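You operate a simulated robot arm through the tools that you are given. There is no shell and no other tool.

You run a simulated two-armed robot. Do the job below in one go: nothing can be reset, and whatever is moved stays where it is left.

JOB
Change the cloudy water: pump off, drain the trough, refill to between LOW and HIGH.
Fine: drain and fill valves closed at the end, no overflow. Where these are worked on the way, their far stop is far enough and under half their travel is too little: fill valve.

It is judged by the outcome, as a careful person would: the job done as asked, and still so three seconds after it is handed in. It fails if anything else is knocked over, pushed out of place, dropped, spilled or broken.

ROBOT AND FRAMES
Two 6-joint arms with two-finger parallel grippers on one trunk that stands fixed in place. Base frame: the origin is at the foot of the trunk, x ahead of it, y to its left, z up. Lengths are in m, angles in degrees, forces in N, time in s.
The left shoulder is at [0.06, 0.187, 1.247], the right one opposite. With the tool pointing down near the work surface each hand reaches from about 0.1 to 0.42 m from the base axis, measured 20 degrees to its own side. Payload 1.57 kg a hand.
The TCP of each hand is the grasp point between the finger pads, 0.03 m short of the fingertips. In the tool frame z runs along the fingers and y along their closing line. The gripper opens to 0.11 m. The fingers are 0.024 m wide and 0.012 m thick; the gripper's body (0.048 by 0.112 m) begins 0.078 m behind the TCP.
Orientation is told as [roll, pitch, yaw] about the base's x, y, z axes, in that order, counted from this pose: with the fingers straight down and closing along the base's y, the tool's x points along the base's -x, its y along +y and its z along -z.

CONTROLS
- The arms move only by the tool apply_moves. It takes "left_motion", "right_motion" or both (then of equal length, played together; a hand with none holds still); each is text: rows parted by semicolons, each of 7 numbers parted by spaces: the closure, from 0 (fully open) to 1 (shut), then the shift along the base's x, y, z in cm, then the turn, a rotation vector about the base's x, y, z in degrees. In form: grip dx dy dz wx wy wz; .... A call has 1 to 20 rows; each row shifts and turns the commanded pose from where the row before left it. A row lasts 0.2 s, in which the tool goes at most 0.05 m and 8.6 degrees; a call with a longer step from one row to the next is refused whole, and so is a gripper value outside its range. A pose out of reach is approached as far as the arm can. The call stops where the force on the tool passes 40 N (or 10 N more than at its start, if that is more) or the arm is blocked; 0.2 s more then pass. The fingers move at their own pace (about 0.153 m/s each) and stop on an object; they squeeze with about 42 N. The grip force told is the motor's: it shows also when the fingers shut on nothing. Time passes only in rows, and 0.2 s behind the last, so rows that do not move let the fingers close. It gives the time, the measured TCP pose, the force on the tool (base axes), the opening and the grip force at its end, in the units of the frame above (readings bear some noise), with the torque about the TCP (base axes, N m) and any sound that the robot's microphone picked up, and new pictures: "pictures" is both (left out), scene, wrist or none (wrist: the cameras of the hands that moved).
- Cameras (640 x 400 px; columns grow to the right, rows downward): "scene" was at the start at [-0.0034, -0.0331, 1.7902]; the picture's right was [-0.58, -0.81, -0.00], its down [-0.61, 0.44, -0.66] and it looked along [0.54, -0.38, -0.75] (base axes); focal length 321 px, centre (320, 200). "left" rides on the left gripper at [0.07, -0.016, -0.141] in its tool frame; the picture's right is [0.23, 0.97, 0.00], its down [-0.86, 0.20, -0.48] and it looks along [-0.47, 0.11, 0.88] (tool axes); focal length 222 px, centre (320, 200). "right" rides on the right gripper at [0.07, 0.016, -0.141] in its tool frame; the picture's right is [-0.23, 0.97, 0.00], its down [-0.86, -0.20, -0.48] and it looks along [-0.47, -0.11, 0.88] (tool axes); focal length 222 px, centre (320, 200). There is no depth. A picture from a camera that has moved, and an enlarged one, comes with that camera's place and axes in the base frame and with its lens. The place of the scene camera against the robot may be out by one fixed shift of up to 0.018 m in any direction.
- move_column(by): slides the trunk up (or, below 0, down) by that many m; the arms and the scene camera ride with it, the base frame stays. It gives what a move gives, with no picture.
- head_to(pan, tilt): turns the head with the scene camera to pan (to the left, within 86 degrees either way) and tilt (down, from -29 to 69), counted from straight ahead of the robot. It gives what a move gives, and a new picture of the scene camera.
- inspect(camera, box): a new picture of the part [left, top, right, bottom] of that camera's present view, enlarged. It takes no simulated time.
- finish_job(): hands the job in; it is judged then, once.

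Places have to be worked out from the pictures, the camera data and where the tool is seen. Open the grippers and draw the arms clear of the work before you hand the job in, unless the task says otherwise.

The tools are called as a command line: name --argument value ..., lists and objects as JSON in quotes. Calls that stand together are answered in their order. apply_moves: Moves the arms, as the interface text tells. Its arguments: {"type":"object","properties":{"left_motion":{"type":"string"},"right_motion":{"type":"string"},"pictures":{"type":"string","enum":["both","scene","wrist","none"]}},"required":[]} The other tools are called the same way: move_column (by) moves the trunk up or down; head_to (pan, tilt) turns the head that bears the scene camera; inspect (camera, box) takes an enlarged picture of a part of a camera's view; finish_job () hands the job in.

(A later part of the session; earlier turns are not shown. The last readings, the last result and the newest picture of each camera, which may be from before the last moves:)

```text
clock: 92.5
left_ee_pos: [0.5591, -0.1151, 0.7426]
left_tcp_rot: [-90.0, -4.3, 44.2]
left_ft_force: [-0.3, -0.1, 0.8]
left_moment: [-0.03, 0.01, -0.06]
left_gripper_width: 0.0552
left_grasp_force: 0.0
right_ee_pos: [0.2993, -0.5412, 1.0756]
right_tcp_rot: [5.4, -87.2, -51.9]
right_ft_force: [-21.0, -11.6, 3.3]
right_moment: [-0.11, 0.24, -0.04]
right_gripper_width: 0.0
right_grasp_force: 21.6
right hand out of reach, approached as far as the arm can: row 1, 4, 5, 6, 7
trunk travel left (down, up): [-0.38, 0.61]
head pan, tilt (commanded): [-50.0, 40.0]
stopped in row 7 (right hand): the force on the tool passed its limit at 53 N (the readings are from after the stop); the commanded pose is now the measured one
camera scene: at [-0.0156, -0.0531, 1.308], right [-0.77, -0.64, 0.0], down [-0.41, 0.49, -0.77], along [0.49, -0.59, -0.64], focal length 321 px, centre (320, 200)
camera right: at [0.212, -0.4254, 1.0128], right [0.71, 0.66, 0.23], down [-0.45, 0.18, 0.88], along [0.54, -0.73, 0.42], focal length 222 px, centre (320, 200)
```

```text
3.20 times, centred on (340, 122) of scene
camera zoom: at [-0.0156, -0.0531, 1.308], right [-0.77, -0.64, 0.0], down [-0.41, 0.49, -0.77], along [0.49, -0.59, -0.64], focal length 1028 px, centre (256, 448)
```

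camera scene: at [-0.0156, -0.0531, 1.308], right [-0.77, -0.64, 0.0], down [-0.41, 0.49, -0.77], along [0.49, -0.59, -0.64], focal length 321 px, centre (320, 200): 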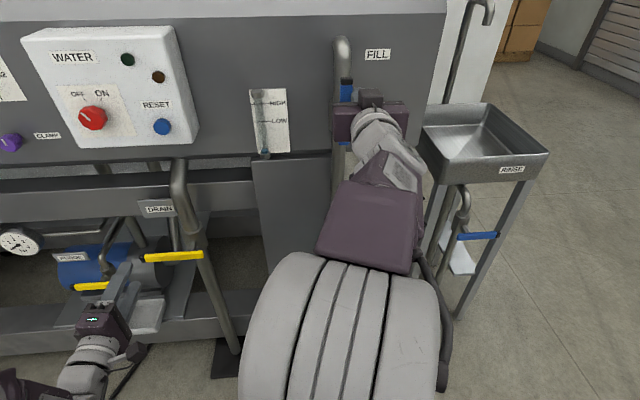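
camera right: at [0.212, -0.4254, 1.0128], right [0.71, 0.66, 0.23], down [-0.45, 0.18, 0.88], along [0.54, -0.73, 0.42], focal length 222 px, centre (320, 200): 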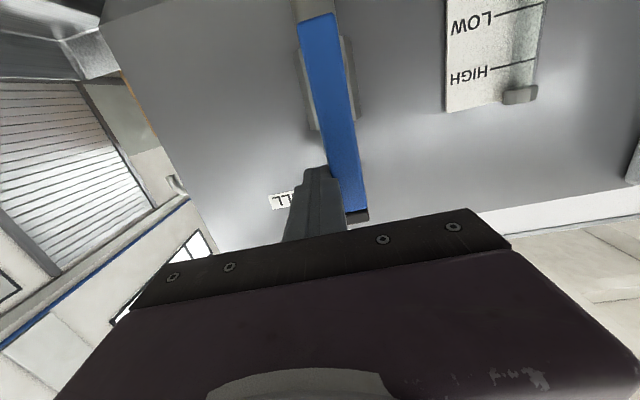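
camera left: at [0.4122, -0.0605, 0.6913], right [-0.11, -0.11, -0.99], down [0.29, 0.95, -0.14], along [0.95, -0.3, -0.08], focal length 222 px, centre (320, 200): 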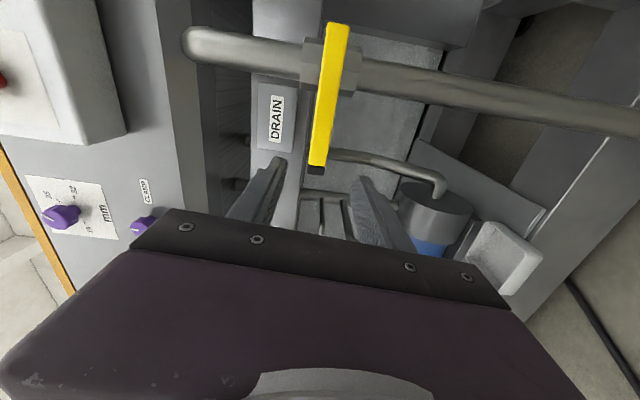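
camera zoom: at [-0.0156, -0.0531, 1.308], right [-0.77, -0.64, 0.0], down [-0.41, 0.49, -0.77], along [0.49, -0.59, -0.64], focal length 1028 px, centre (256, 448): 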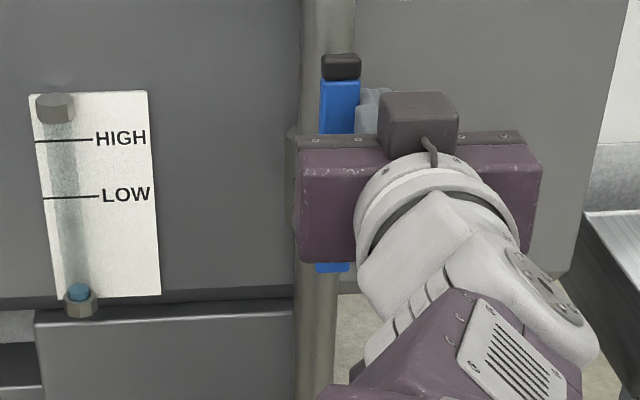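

The lever is at its far stop (vertical) and water is rising slowly. Withdrawing straight back is out of reach here, so I'll go over the top of the lever instead: ease off to the right, then up.

apply_moves --right_motion "1 -0.6 -0.6 0 0 0 0; 1 0 0 2.5 0 0 0; 1 0 0 2.5 0 0 0" --pictures "both"

inspect --camera "scene" --box '[240, 60, 440, 185]'

```text
clock: 93.3
left_ee_pos: [0.5609, -0.1134, 0.7392]
left_tcp_rot: [-89.9, -4.1, 44.1]
left_ft_force: [0.6, -0.5, 0.7]
left_moment: [-0.01, -0.02, 0.01]
left_gripper_width: 0.0548
left_grasp_force: 0.0
right_ee_pos: [0.3012, -0.5453, 1.1243]
right_tcp_rot: [1.8, -87.1, -47.5]
right_ft_force: [0.1, 0.9, -0.1]
right_moment: [-0.01, 0.01, -0.02]
right_gripper_width: 0.0
right_grasp_force: 21.3
trunk travel left (down, up): [-0.38, 0.61]
head pan, tilt (commanded): [-50.0, 40.0]
camera scene: at [-0.012, -0.053, 1.3079], right [-0.77, -0.64, 0.0], down [-0.41, 0.49, -0.77], along [0.49, -0.59, -0.64], focal length 321 px, centre (320, 200)
camera right: at [0.211, -0.4315, 1.0614], right [0.71, 0.67, 0.23], down [-0.45, 0.17, 0.88], along [0.55, -0.72, 0.42], focal length 222 px, centre (320, 200)
```

scene: 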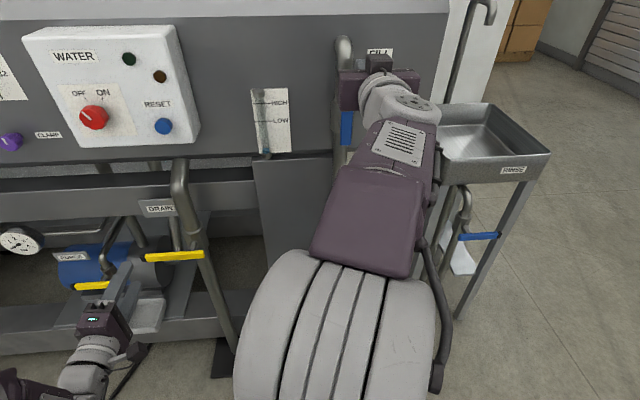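
right: 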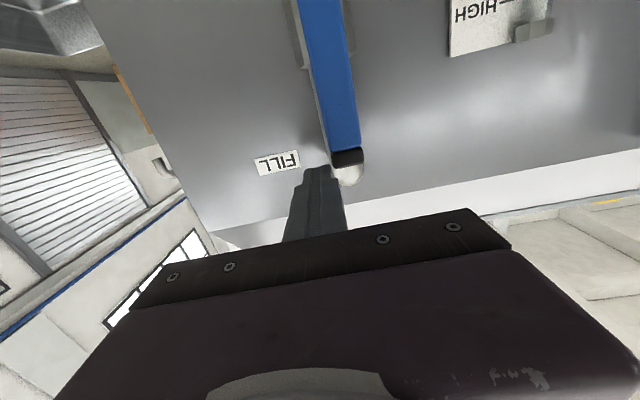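

```text
3.20 times, centred on (340, 122) of scene
camera zoom: at [-0.012, -0.053, 1.3079], right [-0.77, -0.64, 0.0], down [-0.41, 0.49, -0.77], along [0.49, -0.59, -0.64], focal length 1028 px, centre (256, 448)
```

zoom: 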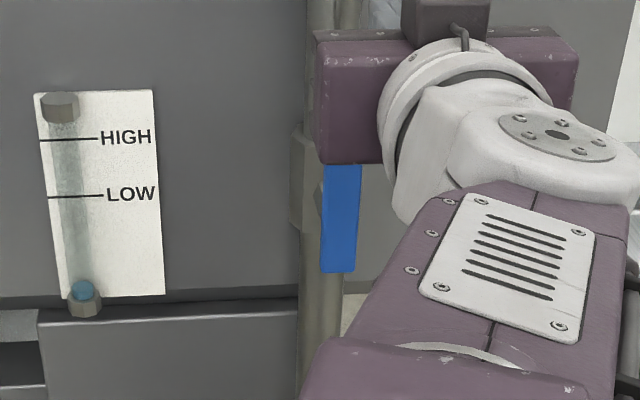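

The fist is now just above the lever's top end. I'll rise a bit more and cross to the left side.

apply_moves --right_motion "1 0 0 1.6 0 0 0; 1 2.1 2.1 0 0 0 0; 1 2.1 2.1 0 0 0 0" --pictures "wrist"

inspect --camera "scene" --box '[240, 60, 440, 185]'

```text
clock: 94.1
left_ee_pos: [0.561, -0.1138, 0.739]
left_tcp_rot: [-89.9, -4.2, 44.2]
left_ft_force: [-0.3, 1.0, -0.4]
left_moment: [-0.01, 0.01, 0.03]
left_gripper_width: 0.0552
left_grasp_force: 0.0
right_ee_pos: [0.3515, -0.5159, 1.1415]
right_tcp_rot: [1.8, -87.1, -47.6]
right_ft_force: [-0.5, 0.0, 0.2]
right_moment: [0.02, -0.03, 0.0]
right_gripper_width: 0.0001
right_grasp_force: 21.7
right hand out of reach, approached as far as the arm can: row 2, 3
trunk travel left (down, up): [-0.38, 0.61]
head pan, tilt (commanded): [-50.0, 40.0]
camera right: at [0.2617, -0.4014, 1.0781], right [0.71, 0.67, 0.23], down [-0.45, 0.17, 0.88], along [0.55, -0.72, 0.42], focal length 222 px, centre (320, 200)
```

right: 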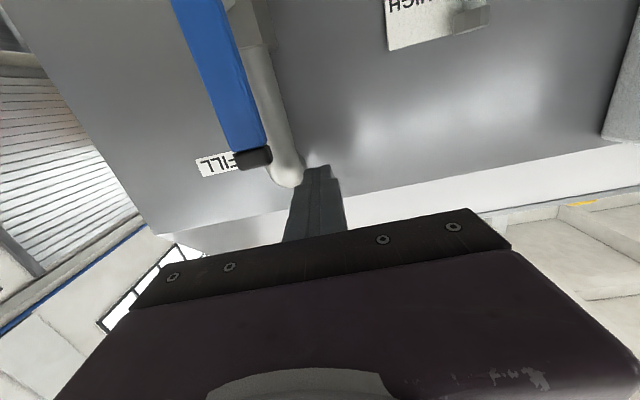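

```text
3.20 times, centred on (340, 122) of scene
camera zoom: at [-0.0122, -0.0527, 1.308], right [-0.77, -0.64, 0.0], down [-0.41, 0.49, -0.77], along [0.49, -0.59, -0.64], focal length 1028 px, centre (256, 448)
```

zoom: 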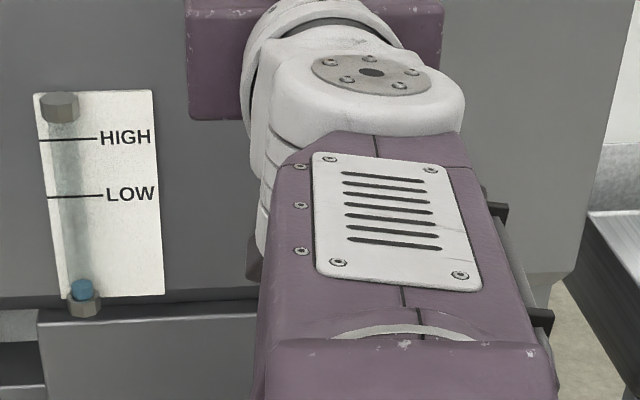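

The fist crossed over (u=0.116) but drifted forward to d=0.613. I'll step slightly left, raise the trunk 5 cm for a better arm posture, then lower the hand beside the lever while pulling back to d≈0.59.

apply_moves --right_motion "1 1.0 1.0 0 0 0 0" --pictures "none"

move_column --by 0.05

apply_moves --right_motion "1 -0.5 0.5 -2.5 0 0 0; 1 -0.5 0.5 -2.5 0 0 0" --pictures "wrist"

inspect --camera "scene" --box '[240, 60, 440, 185]'

```text
clock: 94.5
left_ee_pos: [0.5622, -0.1131, 0.7393]
left_tcp_rot: [-89.9, -4.2, 44.1]
left_ft_force: [0.3, 0.2, -0.7]
left_moment: [-0.02, -0.04, 0.02]
left_gripper_width: 0.055
left_grasp_force: 0.1
right_ee_pos: [0.363, -0.507, 1.1401]
right_tcp_rot: [1.3, -87.3, -47.2]
right_ft_force: [-0.7, 0.2, -0.5]
right_moment: [0.01, -0.01, 0.02]
right_gripper_width: 0.0002
right_grasp_force: 21.4
trunk travel left (down, up): [-0.38, 0.61]
head pan, tilt (commanded): [-50.0, 40.0]
```

```text
clock: 95.5
left_ee_pos: [0.5619, -0.1135, 0.7888]
left_tcp_rot: [-89.9, -4.1, 44.2]
left_ft_force: [0.0, -0.6, 0.3]
left_moment: [0.02, -0.02, 0.0]
left_gripper_width: 0.0546
left_grasp_force: 0.1
right_ee_pos: [0.3618, -0.5074, 1.1912]
right_tcp_rot: [2.1, -87.3, -47.9]
right_ft_force: [0.0, -0.6, -1.0]
right_moment: [0.02, 0.0, 0.01]
right_gripper_width: 0.0001
right_grasp_force: 21.4
trunk travel left (down, up): [-0.43, 0.56]
head pan, tilt (commanded): [-50.0, 40.0]
```

```text
clock: 96.1
left_ee_pos: [0.5612, -0.1142, 0.7894]
left_tcp_rot: [-90.0, -4.3, 44.3]
left_ft_force: [-0.8, -0.7, 0.4]
left_moment: [0.01, 0.0, 0.02]
left_gripper_width: 0.0551
left_grasp_force: 0.0
right_ee_pos: [0.3612, -0.508, 1.1475]
right_tcp_rot: [1.6, -87.0, -47.1]
right_ft_force: [-0.3, 0.6, -0.2]
right_moment: [0.0, 0.0, -0.04]
right_gripper_width: 0.0
right_grasp_force: 21.8
right hand out of reach, approached as far as the arm can: row 1, 2
trunk travel left (down, up): [-0.43, 0.56]
head pan, tilt (commanded): [-50.0, 40.0]
camera right: at [0.2702, -0.3936, 1.086], right [0.7, 0.67, 0.23], down [-0.45, 0.17, 0.88], along [0.55, -0.72, 0.42], focal length 222 px, centre (320, 200)
```

right: 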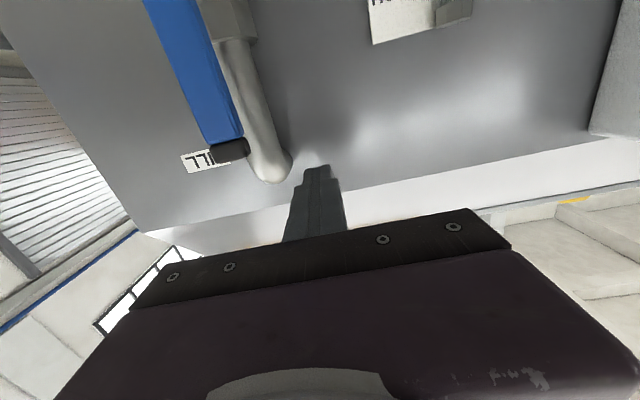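

```text
3.20 times, centred on (340, 122) of scene
camera zoom: at [-0.0123, -0.0531, 1.3579], right [-0.77, -0.64, 0.0], down [-0.41, 0.49, -0.77], along [0.49, -0.59, -0.64], focal length 1028 px, centre (256, 448)
```

zoom: 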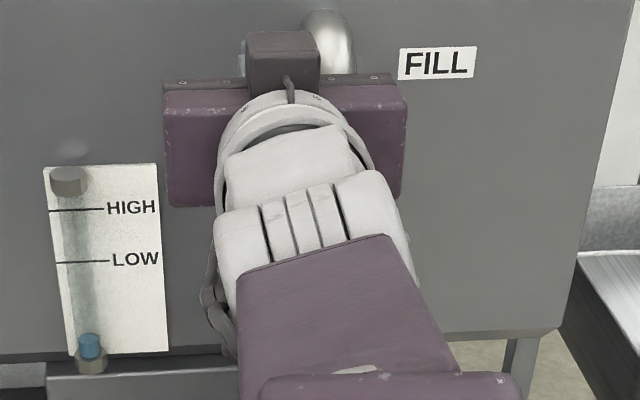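

The limit seems to be the wrist coming too near the shoulder axis. Turning the tool's heading about 24° to the left should move the wrist away from that axis, so I'll do that and then pull back and descend beside the lever.

apply_moves --right_motion "1 0 0 0 0 0 8; 1 0 0 0 0 0 8; 1 0 0 0 0 0 8; 1 -0.8 0.8 -1 0 0 0; 1 -0.8 0.8 -2 0 0 0" --pictures "wrist"

inspect --camera "scene" --box '[240, 60, 440, 185]'

```text
clock: 97.3
left_ee_pos: [0.5607, -0.1136, 0.7894]
left_tcp_rot: [-89.9, -4.2, 44.2]
left_ft_force: [-0.8, 0.6, 0.7]
left_moment: [-0.01, -0.01, 0.04]
left_gripper_width: 0.0549
left_grasp_force: 0.0
right_ee_pos: [0.3422, -0.4938, 1.1259]
right_tcp_rot: [-6.5, -88.9, -19.4]
right_ft_force: [0.1, -0.6, 0.1]
right_moment: [0.02, -0.03, 0.02]
right_gripper_width: 0.0
right_grasp_force: 21.1
right hand out of reach, approached as far as the arm can: row 1
trunk travel left (down, up): [-0.43, 0.56]
head pan, tilt (commanded): [-50.0, 40.0]
camera right: at [0.2203, -0.418, 1.06], right [0.43, 0.88, 0.23], down [-0.5, 0.02, 0.86], along [0.75, -0.48, 0.45], focal length 222 px, centre (320, 200)
```

right: 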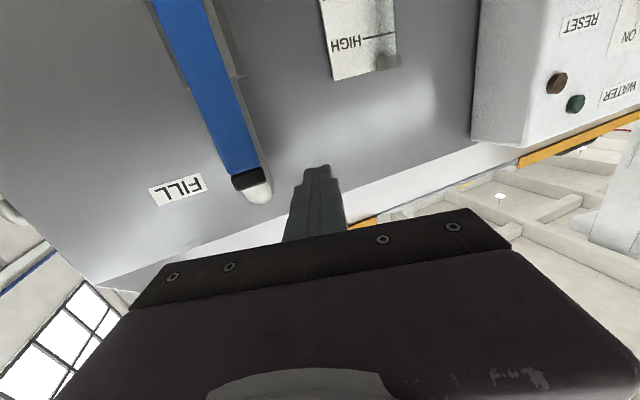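

```text
3.20 times, centred on (340, 122) of scene
camera zoom: at [-0.0123, -0.0532, 1.3579], right [-0.77, -0.64, 0.0], down [-0.41, 0.49, -0.77], along [0.49, -0.59, -0.64], focal length 1028 px, centre (256, 448)
```

zoom: 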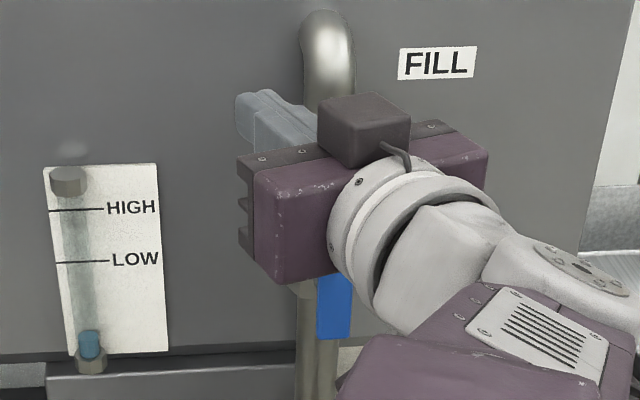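

The hand is now free to move at u=0.107, d=0.591, left of the upright lever (u≈0.15). I'll lower it to contact height and stay there clear of the lever while the trough fills.

apply_moves --right_motion "1 0 0 -2 0 0 0; 1 0 0 -2.1 0 0 0; 1 0 0 0 0 0 0" --pictures "both"

inspect --camera "scene" --box '[240, 60, 440, 185]'

inspect --camera "right" --box '[280, 0, 440, 110]'

```text
clock: 98.1
left_ee_pos: [0.5608, -0.1131, 0.7887]
left_tcp_rot: [-89.9, -4.2, 44.2]
left_ft_force: [0.4, 0.4, -0.3]
left_moment: [0.01, 0.03, -0.02]
left_gripper_width: 0.0547
left_grasp_force: 0.0
right_ee_pos: [0.342, -0.4949, 1.086]
right_tcp_rot: [-8.5, -88.9, -17.3]
right_ft_force: [0.6, -0.2, -1.2]
right_moment: [-0.01, -0.02, 0.01]
right_gripper_width: 0.0001
right_grasp_force: 21.6
trunk travel left (down, up): [-0.43, 0.56]
head pan, tilt (commanded): [-50.0, 40.0]
camera scene: at [-0.0123, -0.0528, 1.3579], right [-0.77, -0.64, 0.0], down [-0.41, 0.49, -0.77], along [0.49, -0.59, -0.64], focal length 321 px, centre (320, 200)
camera right: at [0.22, -0.4182, 1.019], right [0.43, 0.87, 0.22], down [-0.5, 0.02, 0.86], along [0.75, -0.48, 0.45], focal length 222 px, centre (320, 200)
```

scene: 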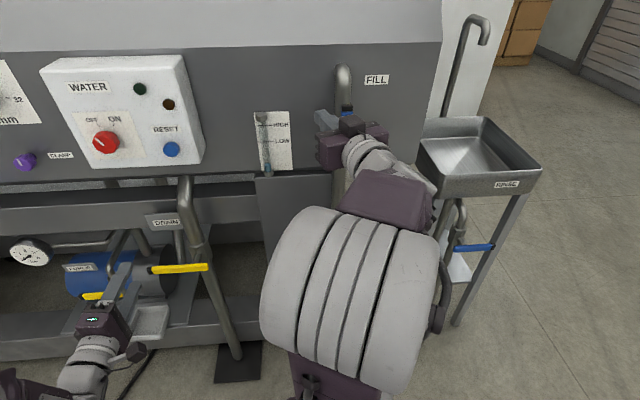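
right: 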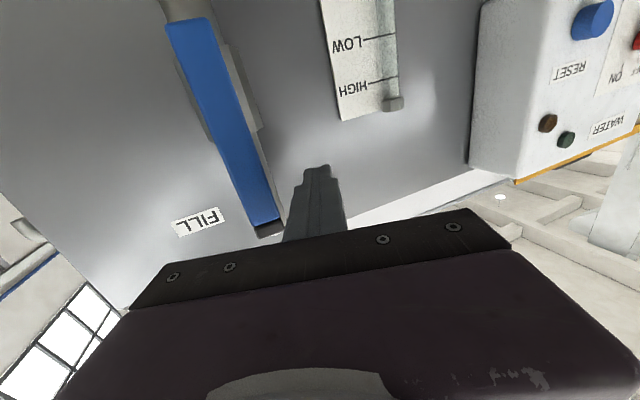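

```text
3.20 times, centred on (340, 122) of scene
camera zoom: at [-0.0123, -0.0528, 1.3579], right [-0.77, -0.64, 0.0], down [-0.41, 0.49, -0.77], along [0.49, -0.59, -0.64], focal length 1028 px, centre (256, 448)
```

zoom: 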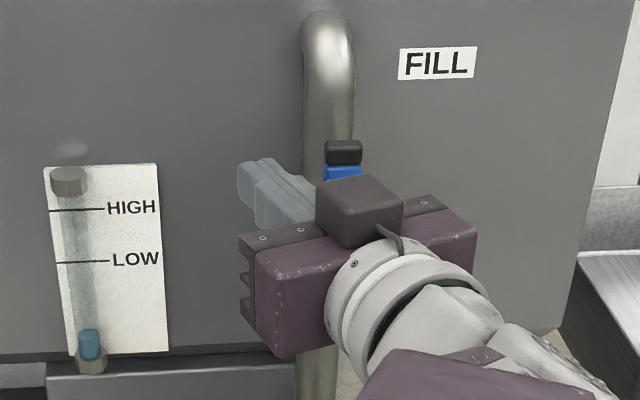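

```text
3.64 times, centred on (360, 55) of right
camera zoom: at [0.22, -0.4182, 1.019], right [0.43, 0.87, 0.22], down [-0.5, 0.02, 0.86], along [0.75, -0.48, 0.45], focal length 808 px, centre (174, 727)
```

zoom: 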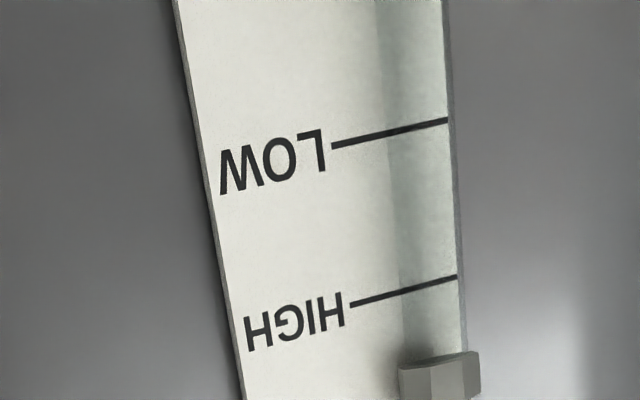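

The right camera gives a nearly level view of the LOW and HIGH marks, which suits an accurate reading. I'll wait about 8 s and then read the rate.

apply_moves --right_motion "1 0 0 0 0 0 0; 1 0 0 0 0 0 0; 1 0 0 0 0 0 0; 1 0 0 0 0 0 0; 1 0 0 0 0 0 0; 1 0 0 0 0 0 0; 1 0 0 0 0 0 0; 1 0 0 0 0 0 0; 1 0 0 0 0 0 0; 1 0 0 0 0 0 0; 1 0 0 0 0 0 0; 1 0 0 0 0 0 0; 1 0 0 0 0 0 0; 1 0 0 0 0 0 0; 1 0 0 0 0 0 0; 1 0 0 0 0 0 0; 1 0 0 0 0 0 0; 1 0 0 0 0 0 0; 1 0 0 0 0 0 0; 1 0 0 0 0 0 0" --pictures "none"

inspect --camera "scene" --box '[240, 60, 440, 185]'

```text
clock: 102.3
left_ee_pos: [0.5612, -0.1137, 0.7894]
left_tcp_rot: [-90.0, -4.2, 44.2]
left_ft_force: [-0.5, -0.5, -0.3]
left_moment: [0.01, -0.03, 0.0]
left_gripper_width: 0.0549
left_grasp_force: 0.1
right_ee_pos: [0.3419, -0.4945, 1.0853]
right_tcp_rot: [-7.8, -88.9, -18.1]
right_ft_force: [0.0, 0.2, -0.8]
right_moment: [-0.01, 0.0, 0.02]
right_gripper_width: 0.0002
right_grasp_force: 21.3
trunk travel left (down, up): [-0.43, 0.56]
head pan, tilt (commanded): [-50.0, 40.0]
```

```text
3.20 times, centred on (340, 122) of scene
camera zoom: at [-0.0123, -0.0529, 1.3579], right [-0.77, -0.64, 0.0], down [-0.41, 0.49, -0.77], along [0.49, -0.59, -0.64], focal length 1028 px, centre (256, 448)
```

zoom: 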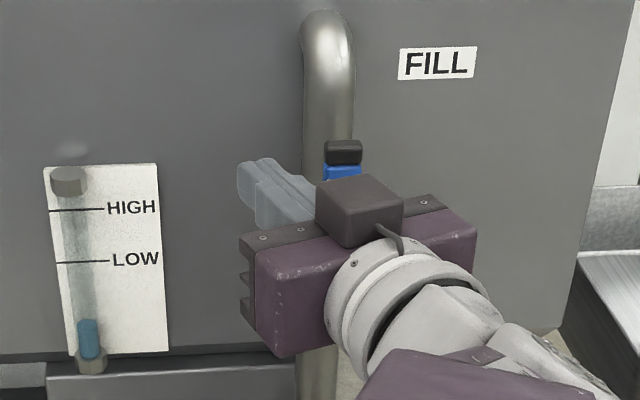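

The level climbs about 2.6 px/s in this view, so roughly 25 to 30 s remain to mid-band. I'll wait about 17 s and re-check.

apply_moves --right_motion "1 0 0 0 0 0 0; 1 0 0 0 0 0 0; 1 0 0 0 0 0 0; 1 0 0 0 0 0 0; 1 0 0 0 0 0 0; 1 0 0 0 0 0 0; 1 0 0 0 0 0 0; 1 0 0 0 0 0 0; 1 0 0 0 0 0 0; 1 0 0 0 0 0 0; 1 0 0 0 0 0 0; 1 0 0 0 0 0 0; 1 0 0 0 0 0 0; 1 0 0 0 0 0 0; 1 0 0 0 0 0 0; 1 0 0 0 0 0 0; 1 0 0 0 0 0 0; 1 0 0 0 0 0 0; 1 0 0 0 0 0 0; 1 0 0 0 0 0 0" --pictures "none"

apply_moves --right_motion "1 0 0 0 0 0 0; 1 0 0 0 0 0 0; 1 0 0 0 0 0 0; 1 0 0 0 0 0 0; 1 0 0 0 0 0 0; 1 0 0 0 0 0 0; 1 0 0 0 0 0 0; 1 0 0 0 0 0 0; 1 0 0 0 0 0 0; 1 0 0 0 0 0 0; 1 0 0 0 0 0 0; 1 0 0 0 0 0 0; 1 0 0 0 0 0 0; 1 0 0 0 0 0 0; 1 0 0 0 0 0 0; 1 0 0 0 0 0 0; 1 0 0 0 0 0 0; 1 0 0 0 0 0 0; 1 0 0 0 0 0 0; 1 0 0 0 0 0 0" --pictures "none"

apply_moves --right_motion "1 0 0 0 0 0 0; 1 0 0 0 0 0 0; 1 0 0 0 0 0 0; 1 0 0 0 0 0 0; 1 0 0 0 0 0 0; 1 0 0 0 0 0 0; 1 0 0 0 0 0 0; 1 0 0 0 0 0 0; 1 0 0 0 0 0 0; 1 0 0 0 0 0 0; 1 0 0 0 0 0 0; 1 0 0 0 0 0 0; 1 0 0 0 0 0 0; 1 0 0 0 0 0 0; 1 0 0 0 0 0 0; 1 0 0 0 0 0 0; 1 0 0 0 0 0 0; 1 0 0 0 0 0 0; 1 0 0 0 0 0 0; 1 0 0 0 0 0 0" --pictures "none"

inspect --camera "scene" --box '[240, 60, 440, 185]'

inspect --camera "right" --box '[280, 0, 440, 110]'

```text
clock: 106.5
left_ee_pos: [0.5619, -0.1131, 0.7893]
left_tcp_rot: [-89.9, -4.2, 44.3]
left_ft_force: [0.3, -0.3, 0.2]
left_moment: [0.0, 0.02, 0.01]
left_gripper_width: 0.0549
left_grasp_force: 0.1
right_ee_pos: [0.3421, -0.4953, 1.0864]
right_tcp_rot: [-7.7, -88.9, -18.0]
right_ft_force: [0.2, -0.6, 0.2]
right_moment: [-0.02, -0.04, -0.01]
right_gripper_width: 0.0001
right_grasp_force: 21.3
trunk travel left (down, up): [-0.43, 0.56]
head pan, tilt (commanded): [-50.0, 40.0]
```

```text
clock: 110.7
left_ee_pos: [0.5621, -0.1128, 0.7886]
left_tcp_rot: [-89.9, -4.2, 44.2]
left_ft_force: [-0.1, 0.3, -0.1]
left_moment: [-0.02, 0.0, 0.02]
left_gripper_width: 0.0552
left_grasp_force: 0.1
right_ee_pos: [0.3431, -0.4954, 1.0859]
right_tcp_rot: [-7.8, -88.8, -17.9]
right_ft_force: [-0.5, 0.1, 0.1]
right_moment: [0.02, -0.04, -0.01]
right_gripper_width: 0.0
right_grasp_force: 20.9
trunk travel left (down, up): [-0.43, 0.56]
head pan, tilt (commanded): [-50.0, 40.0]
```

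```text
clock: 114.9
left_ee_pos: [0.5617, -0.1142, 0.7888]
left_tcp_rot: [-89.9, -4.2, 44.2]
left_ft_force: [-0.3, -0.2, 0.6]
left_moment: [0.01, 0.02, -0.01]
left_gripper_width: 0.0549
left_grasp_force: 0.0
right_ee_pos: [0.3423, -0.4942, 1.0863]
right_tcp_rot: [-7.8, -88.9, -18.0]
right_ft_force: [0.3, 0.9, 0.1]
right_moment: [0.02, 0.0, 0.0]
right_gripper_width: 0.0
right_grasp_force: 20.9
trunk travel left (down, up): [-0.43, 0.56]
head pan, tilt (commanded): [-50.0, 40.0]
```

```text
3.20 times, centred on (340, 122) of scene
camera zoom: at [-0.0123, -0.0529, 1.3579], right [-0.77, -0.64, 0.0], down [-0.41, 0.49, -0.77], along [0.49, -0.59, -0.64], focal length 1028 px, centre (256, 448)
```

zoom: 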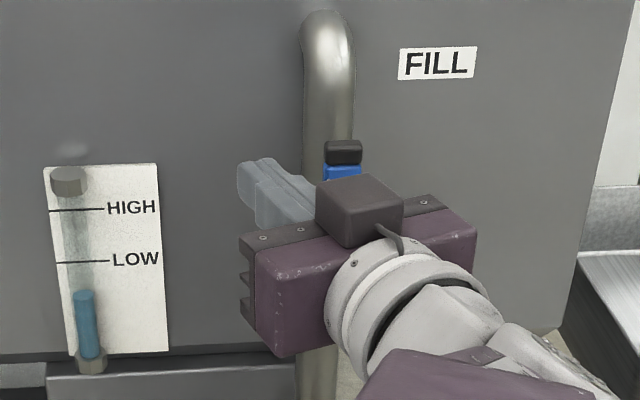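

```text
3.64 times, centred on (360, 55) of right
camera zoom: at [0.22, -0.4182, 1.0191], right [0.43, 0.87, 0.22], down [-0.5, 0.02, 0.86], along [0.75, -0.48, 0.45], focal length 808 px, centre (174, 727)
```

zoom: 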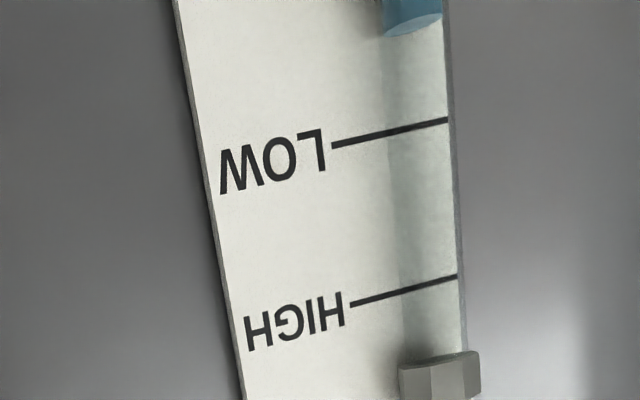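

The level is about 60% of a band-width below LOW and rising at 2.3 px/s, so mid-band is about 24 s off. I'll wait about 17 s more.

apply_moves --right_motion "1 0 0 0 0 0 0; 1 0 0 0 0 0 0; 1 0 0 0 0 0 0; 1 0 0 0 0 0 0; 1 0 0 0 0 0 0; 1 0 0 0 0 0 0; 1 0 0 0 0 0 0; 1 0 0 0 0 0 0; 1 0 0 0 0 0 0; 1 0 0 0 0 0 0; 1 0 0 0 0 0 0; 1 0 0 0 0 0 0; 1 0 0 0 0 0 0; 1 0 0 0 0 0 0; 1 0 0 0 0 0 0; 1 0 0 0 0 0 0; 1 0 0 0 0 0 0; 1 0 0 0 0 0 0; 1 0 0 0 0 0 0; 1 0 0 0 0 0 0" --pictures "none"

apply_moves --right_motion "1 0 0 0 0 0 0; 1 0 0 0 0 0 0; 1 0 0 0 0 0 0; 1 0 0 0 0 0 0; 1 0 0 0 0 0 0; 1 0 0 0 0 0 0; 1 0 0 0 0 0 0; 1 0 0 0 0 0 0; 1 0 0 0 0 0 0; 1 0 0 0 0 0 0; 1 0 0 0 0 0 0; 1 0 0 0 0 0 0; 1 0 0 0 0 0 0; 1 0 0 0 0 0 0; 1 0 0 0 0 0 0; 1 0 0 0 0 0 0; 1 0 0 0 0 0 0; 1 0 0 0 0 0 0; 1 0 0 0 0 0 0; 1 0 0 0 0 0 0" --pictures "none"

apply_moves --right_motion "1 0 0 0 0 0 0; 1 0 0 0 0 0 0; 1 0 0 0 0 0 0; 1 0 0 0 0 0 0; 1 0 0 0 0 0 0; 1 0 0 0 0 0 0; 1 0 0 0 0 0 0; 1 0 0 0 0 0 0; 1 0 0 0 0 0 0; 1 0 0 0 0 0 0; 1 0 0 0 0 0 0; 1 0 0 0 0 0 0; 1 0 0 0 0 0 0; 1 0 0 0 0 0 0; 1 0 0 0 0 0 0; 1 0 0 0 0 0 0; 1 0 0 0 0 0 0; 1 0 0 0 0 0 0; 1 0 0 0 0 0 0; 1 0 0 0 0 0 0" --pictures "none"

inspect --camera "scene" --box '[240, 60, 440, 185]'

inspect --camera "right" --box '[280, 0, 440, 110]'

```text
clock: 119.1
left_ee_pos: [0.5619, -0.1141, 0.7887]
left_tcp_rot: [-89.9, -4.2, 44.2]
left_ft_force: [0.0, -0.3, 0.2]
left_moment: [-0.02, -0.01, 0.01]
left_gripper_width: 0.0548
left_grasp_force: 0.0
right_ee_pos: [0.3429, -0.494, 1.0849]
right_tcp_rot: [-7.8, -88.9, -18.0]
right_ft_force: [0.0, -0.4, 0.4]
right_moment: [0.03, 0.0, -0.01]
right_gripper_width: 0.0
right_grasp_force: 21.5
trunk travel left (down, up): [-0.43, 0.56]
head pan, tilt (commanded): [-50.0, 40.0]
```

```text
clock: 123.3
left_ee_pos: [0.5606, -0.112, 0.7889]
left_tcp_rot: [-89.9, -4.2, 44.2]
left_ft_force: [-0.5, 0.5, 0.5]
left_moment: [0.01, 0.0, -0.03]
left_gripper_width: 0.055
left_grasp_force: 0.0
right_ee_pos: [0.3427, -0.4946, 1.087]
right_tcp_rot: [-7.9, -88.9, -18.0]
right_ft_force: [-0.7, 0.2, -0.3]
right_moment: [-0.02, -0.01, -0.01]
right_gripper_width: 0.0
right_grasp_force: 21.3
trunk travel left (down, up): [-0.43, 0.56]
head pan, tilt (commanded): [-50.0, 40.0]
```

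```text
clock: 127.5
left_ee_pos: [0.5614, -0.1141, 0.7893]
left_tcp_rot: [-90.0, -4.2, 44.2]
left_ft_force: [0.2, -0.6, 0.1]
left_moment: [0.03, -0.01, 0.02]
left_gripper_width: 0.0546
left_grasp_force: 0.0
right_ee_pos: [0.3426, -0.495, 1.0853]
right_tcp_rot: [-7.7, -88.9, -18.0]
right_ft_force: [0.6, -0.5, -0.1]
right_moment: [-0.02, 0.0, 0.0]
right_gripper_width: 0.0002
right_grasp_force: 20.8
trunk travel left (down, up): [-0.43, 0.56]
head pan, tilt (commanded): [-50.0, 40.0]
```

```text
3.20 times, centred on (340, 122) of scene
camera zoom: at [-0.0123, -0.0529, 1.3579], right [-0.77, -0.64, 0.0], down [-0.41, 0.49, -0.77], along [0.49, -0.59, -0.64], focal length 1028 px, centre (256, 448)
```

zoom: 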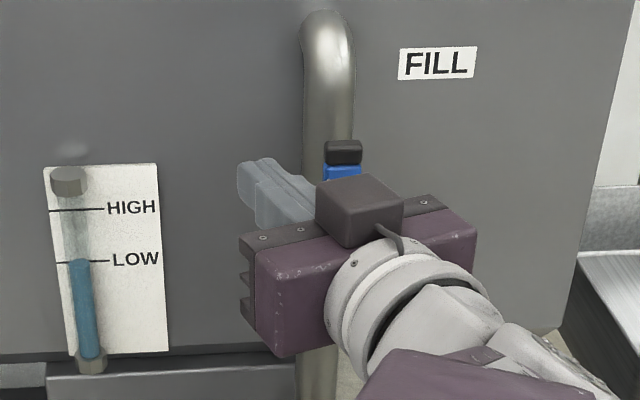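

```text
3.64 times, centred on (360, 55) of right
camera zoom: at [0.22, -0.4182, 1.0191], right [0.43, 0.87, 0.22], down [-0.5, 0.02, 0.86], along [0.75, -0.48, 0.45], focal length 808 px, centre (174, 727)
```

zoom: 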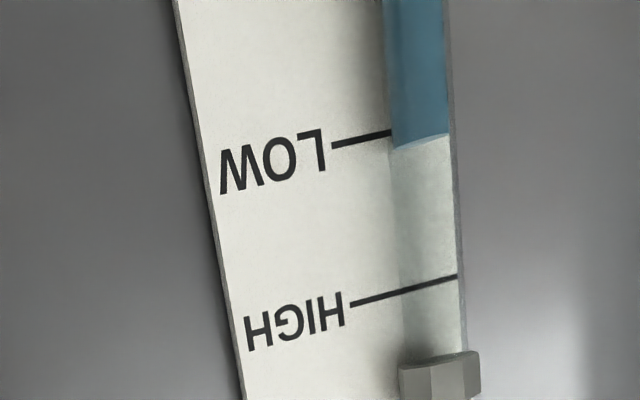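

The level is just above LOW now (about 10% into the band), and the close will take about 2 s. I'll wait another 3.6 s and then begin to close.

apply_moves --right_motion "1 0 0 0 0 0 0; 1 0 0 0 0 0 0; 1 0 0 0 0 0 0; 1 0 0 0 0 0 0; 1 0 0 0 0 0 0; 1 0 0 0 0 0 0; 1 0 0 0 0 0 0; 1 0 0 0 0 0 0; 1 0 0 0 0 0 0; 1 0 0 0 0 0 0; 1 0 0 0 0 0 0; 1 0 0 0 0 0 0; 1 0 0 0 0 0 0; 1 0 0 0 0 0 0; 1 0 0 0 0 0 0; 1 0 0 0 0 0 0; 1 0 0 0 0 0 0" --pictures "none"

inspect --camera "right" --box '[280, 0, 440, 110]'

```text
clock: 131.1
left_ee_pos: [0.5607, -0.1127, 0.7886]
left_tcp_rot: [-90.0, -4.2, 44.2]
left_ft_force: [0.0, -0.4, 0.3]
left_moment: [-0.01, 0.02, 0.0]
left_gripper_width: 0.0546
left_grasp_force: 0.0
right_ee_pos: [0.343, -0.4949, 1.0865]
right_tcp_rot: [-7.8, -89.0, -18.0]
right_ft_force: [0.5, 0.5, 0.7]
right_moment: [0.0, 0.01, 0.0]
right_gripper_width: 0.0
right_grasp_force: 20.6
trunk travel left (down, up): [-0.43, 0.56]
head pan, tilt (commanded): [-50.0, 40.0]
```

```text
3.64 times, centred on (360, 55) of right
camera zoom: at [0.22, -0.4182, 1.0191], right [0.43, 0.87, 0.22], down [-0.5, 0.02, 0.86], along [0.75, -0.48, 0.45], focal length 808 px, centre (174, 727)
```

zoom: 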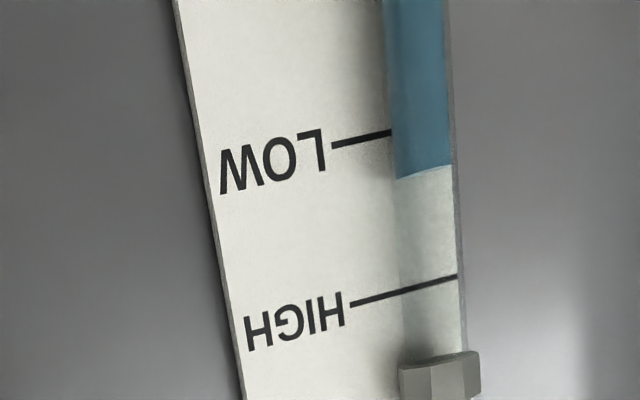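

The level is about 30% into the band. I'll close now by sweeping the lever from upright down to horizontal with the fist on its left and upper side.

apply_moves --right_motion "1 -1.67 -1.67 -0.15 0 0 0; 1 -0.94 -0.94 0.24 0 0 0; 1 -0.97 -0.97 0.03 0 0 0; 1 -0.95 -0.95 -0.2 0 0 0; 1 -0.91 -0.91 -0.44 0 0 0; 1 -0.86 -0.86 -0.65 0 0 0; 1 -0.75 -0.75 -0.85 0 0 0; 1 -0.64 -0.64 -1.02 0 0 0; 1 -0.5 -0.5 -1.17 0 0 0; 1 -0.35 -0.35 -1.27 0 0 0" --pictures "both"

inspect --camera "scene" --box '[240, 60, 440, 185]'

```text
clock: 133.3
left_ee_pos: [0.5621, -0.1121, 0.7894]
left_tcp_rot: [-90.1, -4.1, 44.3]
left_ft_force: [-0.2, -0.1, -0.4]
left_moment: [-0.03, 0.02, -0.02]
left_gripper_width: 0.0549
left_grasp_force: 0.1
right_ee_pos: [0.2572, -0.5777, 1.0338]
right_tcp_rot: [-24.8, -89.1, -1.1]
right_ft_force: [4.5, -1.8, 15.5]
right_moment: [-0.14, -0.35, -0.12]
right_gripper_width: 0.0001
right_grasp_force: 21.2
trunk travel left (down, up): [-0.43, 0.56]
head pan, tilt (commanded): [-50.0, 40.0]
camera scene: at [-0.012, -0.0509, 1.3584], right [-0.77, -0.64, 0.0], down [-0.41, 0.49, -0.77], along [0.49, -0.59, -0.64], focal length 321 px, centre (320, 200)
camera right: at [0.1354, -0.5021, 0.9654], right [0.43, 0.88, 0.22], down [-0.5, 0.03, 0.86], along [0.75, -0.48, 0.45], focal length 222 px, centre (320, 200)
```

scene: 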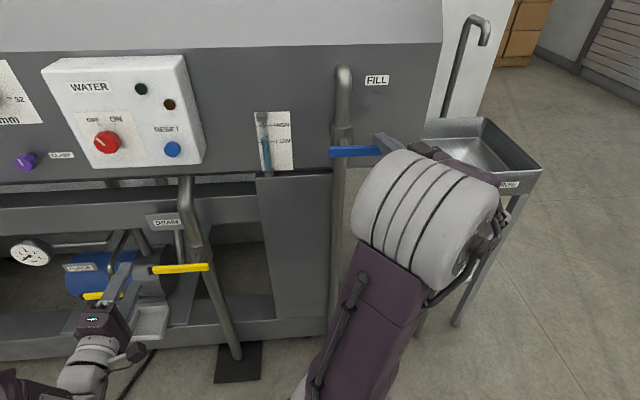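
right: 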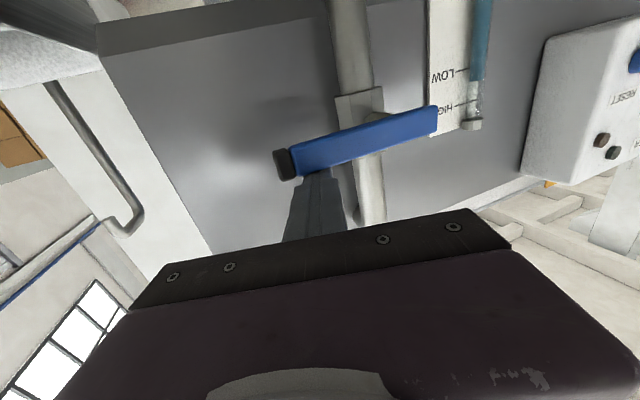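

```text
3.20 times, centred on (340, 122) of scene
camera zoom: at [-0.012, -0.0509, 1.3584], right [-0.77, -0.64, 0.0], down [-0.41, 0.49, -0.77], along [0.49, -0.59, -0.64], focal length 1028 px, centre (256, 448)
```

zoom: 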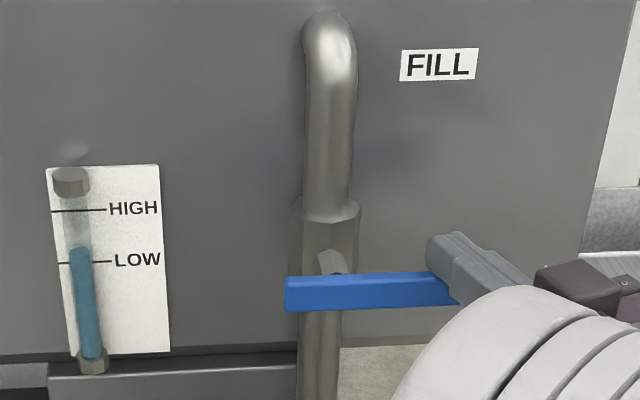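

The lever is horizontal and 15 N back-pressure shows it on the stop. I'll press 3 mm more to seat it, then lift off and read the gauge.

apply_moves --right_motion "1 0 0 -0.4 0 0 0; 1 0 0 0 0 0 0; 1 0 0 1 0 0 0; 1 0 0 1 0 0 0; 1 0 0 0 0 0 0" --pictures "both"

inspect --camera "scene" --box '[240, 60, 440, 185]'

inspect --camera "right" --box '[400, 0, 560, 140]'

```text
clock: 133.8
left_ee_pos: [0.5618, -0.1109, 0.7894]
left_tcp_rot: [-90.0, -4.1, 44.3]
left_ft_force: [-0.2, -0.1, 0.7]
left_moment: [-0.03, -0.04, -0.02]
left_gripper_width: 0.0552
left_grasp_force: 0.1
right_ee_pos: [0.2576, -0.5781, 1.0327]
right_tcp_rot: [-76.5, -89.4, 50.6]
right_ft_force: [3.1, 1.6, 12.0]
right_moment: [-0.04, -0.28, 0.19]
right_gripper_width: 0.0001
right_grasp_force: 21.0
trunk travel left (down, up): [-0.43, 0.56]
head pan, tilt (commanded): [-50.0, 40.0]
stopped in row 2 (right hand): the force on the tool passed its limit at 42 N (the readings are from after the stop); the commanded pose is now the measured one
camera scene: at [-0.0128, -0.0508, 1.3578], right [-0.77, -0.64, 0.0], down [-0.41, 0.49, -0.77], along [0.49, -0.59, -0.64], focal length 321 px, centre (320, 200)
camera right: at [0.1354, -0.5025, 0.9635], right [0.43, 0.88, 0.22], down [-0.51, 0.04, 0.86], along [0.75, -0.48, 0.46], focal length 222 px, centre (320, 200)
```

scene: 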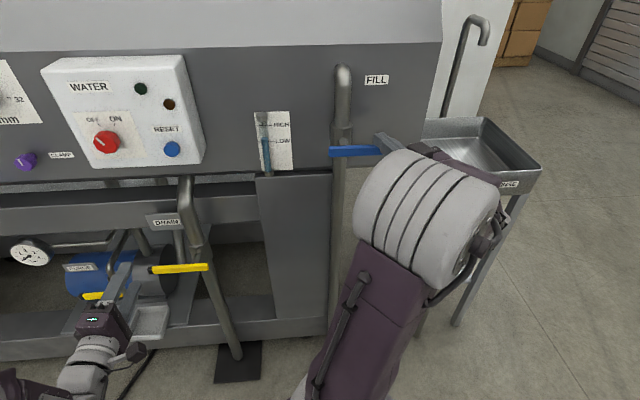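
right: 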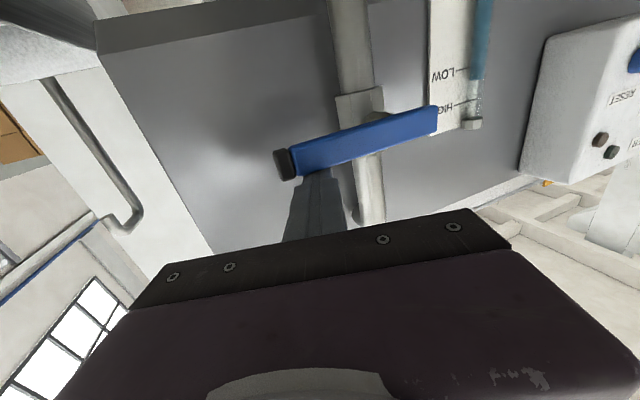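

```text
3.20 times, centred on (340, 122) of scene
camera zoom: at [-0.0128, -0.0508, 1.3578], right [-0.77, -0.64, 0.0], down [-0.41, 0.49, -0.77], along [0.49, -0.59, -0.64], focal length 1028 px, centre (256, 448)
```

zoom: 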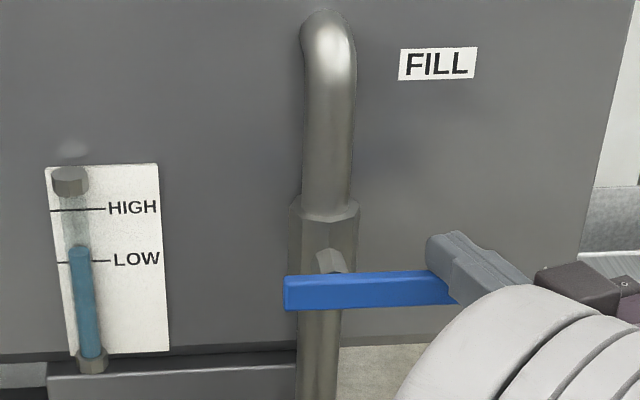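

```text
2.86 times, centred on (480, 70) of right
camera zoom: at [0.1354, -0.5025, 0.9635], right [0.43, 0.88, 0.22], down [-0.51, 0.04, 0.86], along [0.75, -0.48, 0.46], focal length 635 px, centre (-137, 571)
```

zoom: 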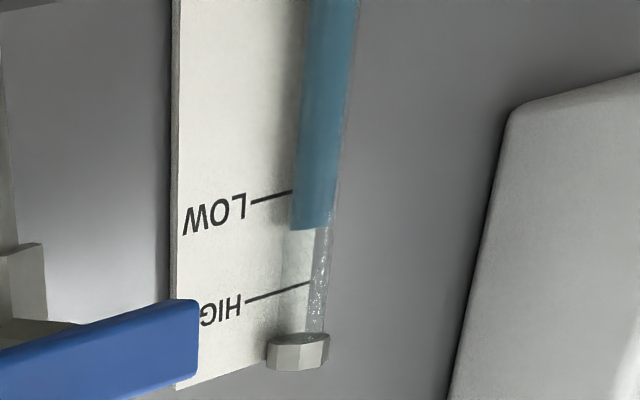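

The lever is seated on its closed stop (42 N reached). The level reads about a third into the band between the from-above and from-below views. I'll lift off and draw the right hand back.

apply_moves --right_motion "1 0 0 1 0 0 0; 1 0 0 1 0 0 0; 1 -1.4 1.4 0 0 0 0; 1 -2.1 2.1 0 0 0 0; 1 -2.1 2.1 0 0 0 0; 1 -1.4 1.4 0 0 0 0; 1 0 0 0 0 0 0" --pictures "both"

inspect --camera "scene" --box '[240, 60, 440, 185]'

inspect --camera "right" --box '[280, 0, 480, 130]'

```text
clock: 135.4
left_ee_pos: [0.5616, -0.1136, 0.7903]
left_tcp_rot: [-89.9, -4.2, 44.2]
left_ft_force: [-0.4, -0.4, -0.2]
left_moment: [-0.01, -0.02, -0.03]
left_gripper_width: 0.055
left_grasp_force: 0.0
right_ee_pos: [0.1866, -0.5084, 1.049]
right_tcp_rot: [-41.1, -89.2, 15.1]
right_ft_force: [0.2, -0.4, 0.0]
right_moment: [0.0, -0.01, 0.03]
right_gripper_width: 0.0001
right_grasp_force: 21.5
trunk travel left (down, up): [-0.43, 0.56]
head pan, tilt (commanded): [-50.0, 40.0]
camera scene: at [-0.0122, -0.0531, 1.3579], right [-0.77, -0.64, 0.0], down [-0.41, 0.49, -0.77], along [0.49, -0.59, -0.64], focal length 321 px, centre (320, 200)
camera right: at [0.0645, -0.4334, 0.9802], right [0.43, 0.88, 0.22], down [-0.51, 0.03, 0.86], along [0.75, -0.48, 0.46], focal length 222 px, centre (320, 200)
```

scene: 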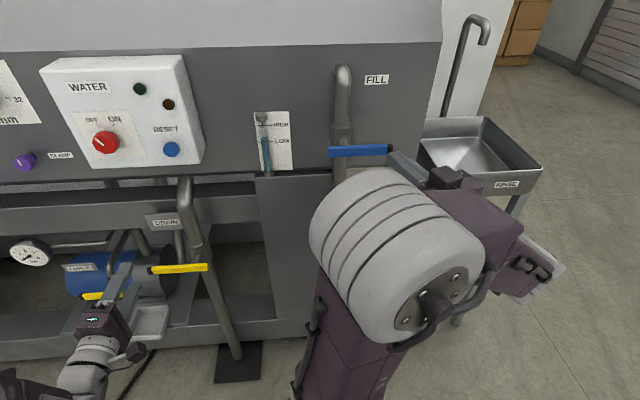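
right: 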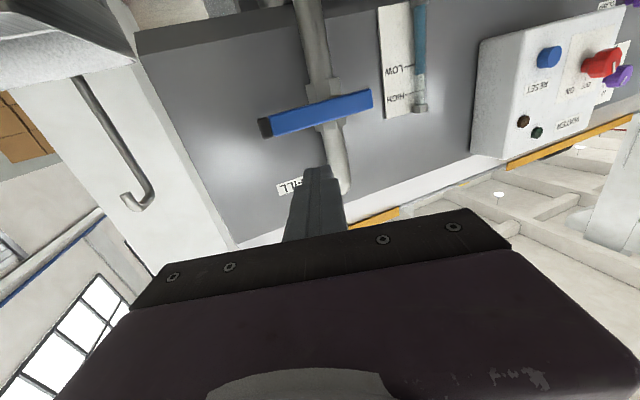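

```text
3.20 times, centred on (340, 122) of scene
camera zoom: at [-0.0122, -0.0531, 1.3579], right [-0.77, -0.64, 0.0], down [-0.41, 0.49, -0.77], along [0.49, -0.59, -0.64], focal length 1028 px, centre (256, 448)
```

zoom: 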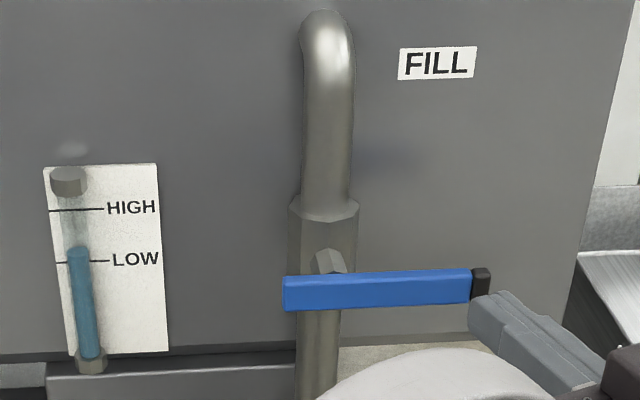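

```text
3.08 times, centred on (380, 65) of right
camera zoom: at [0.0645, -0.4334, 0.9802], right [0.43, 0.88, 0.22], down [-0.51, 0.03, 0.86], along [0.75, -0.48, 0.46], focal length 684 px, centre (135, 615)
```

zoom: 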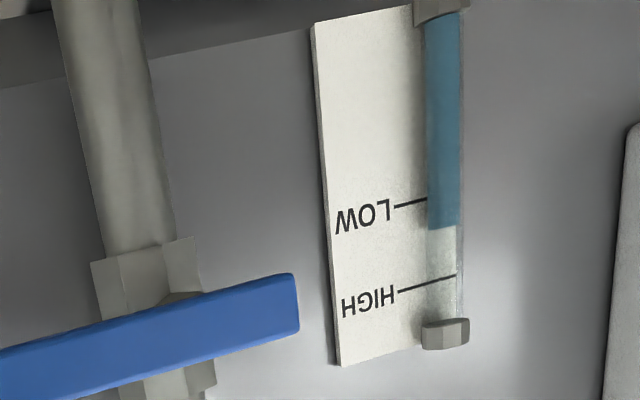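

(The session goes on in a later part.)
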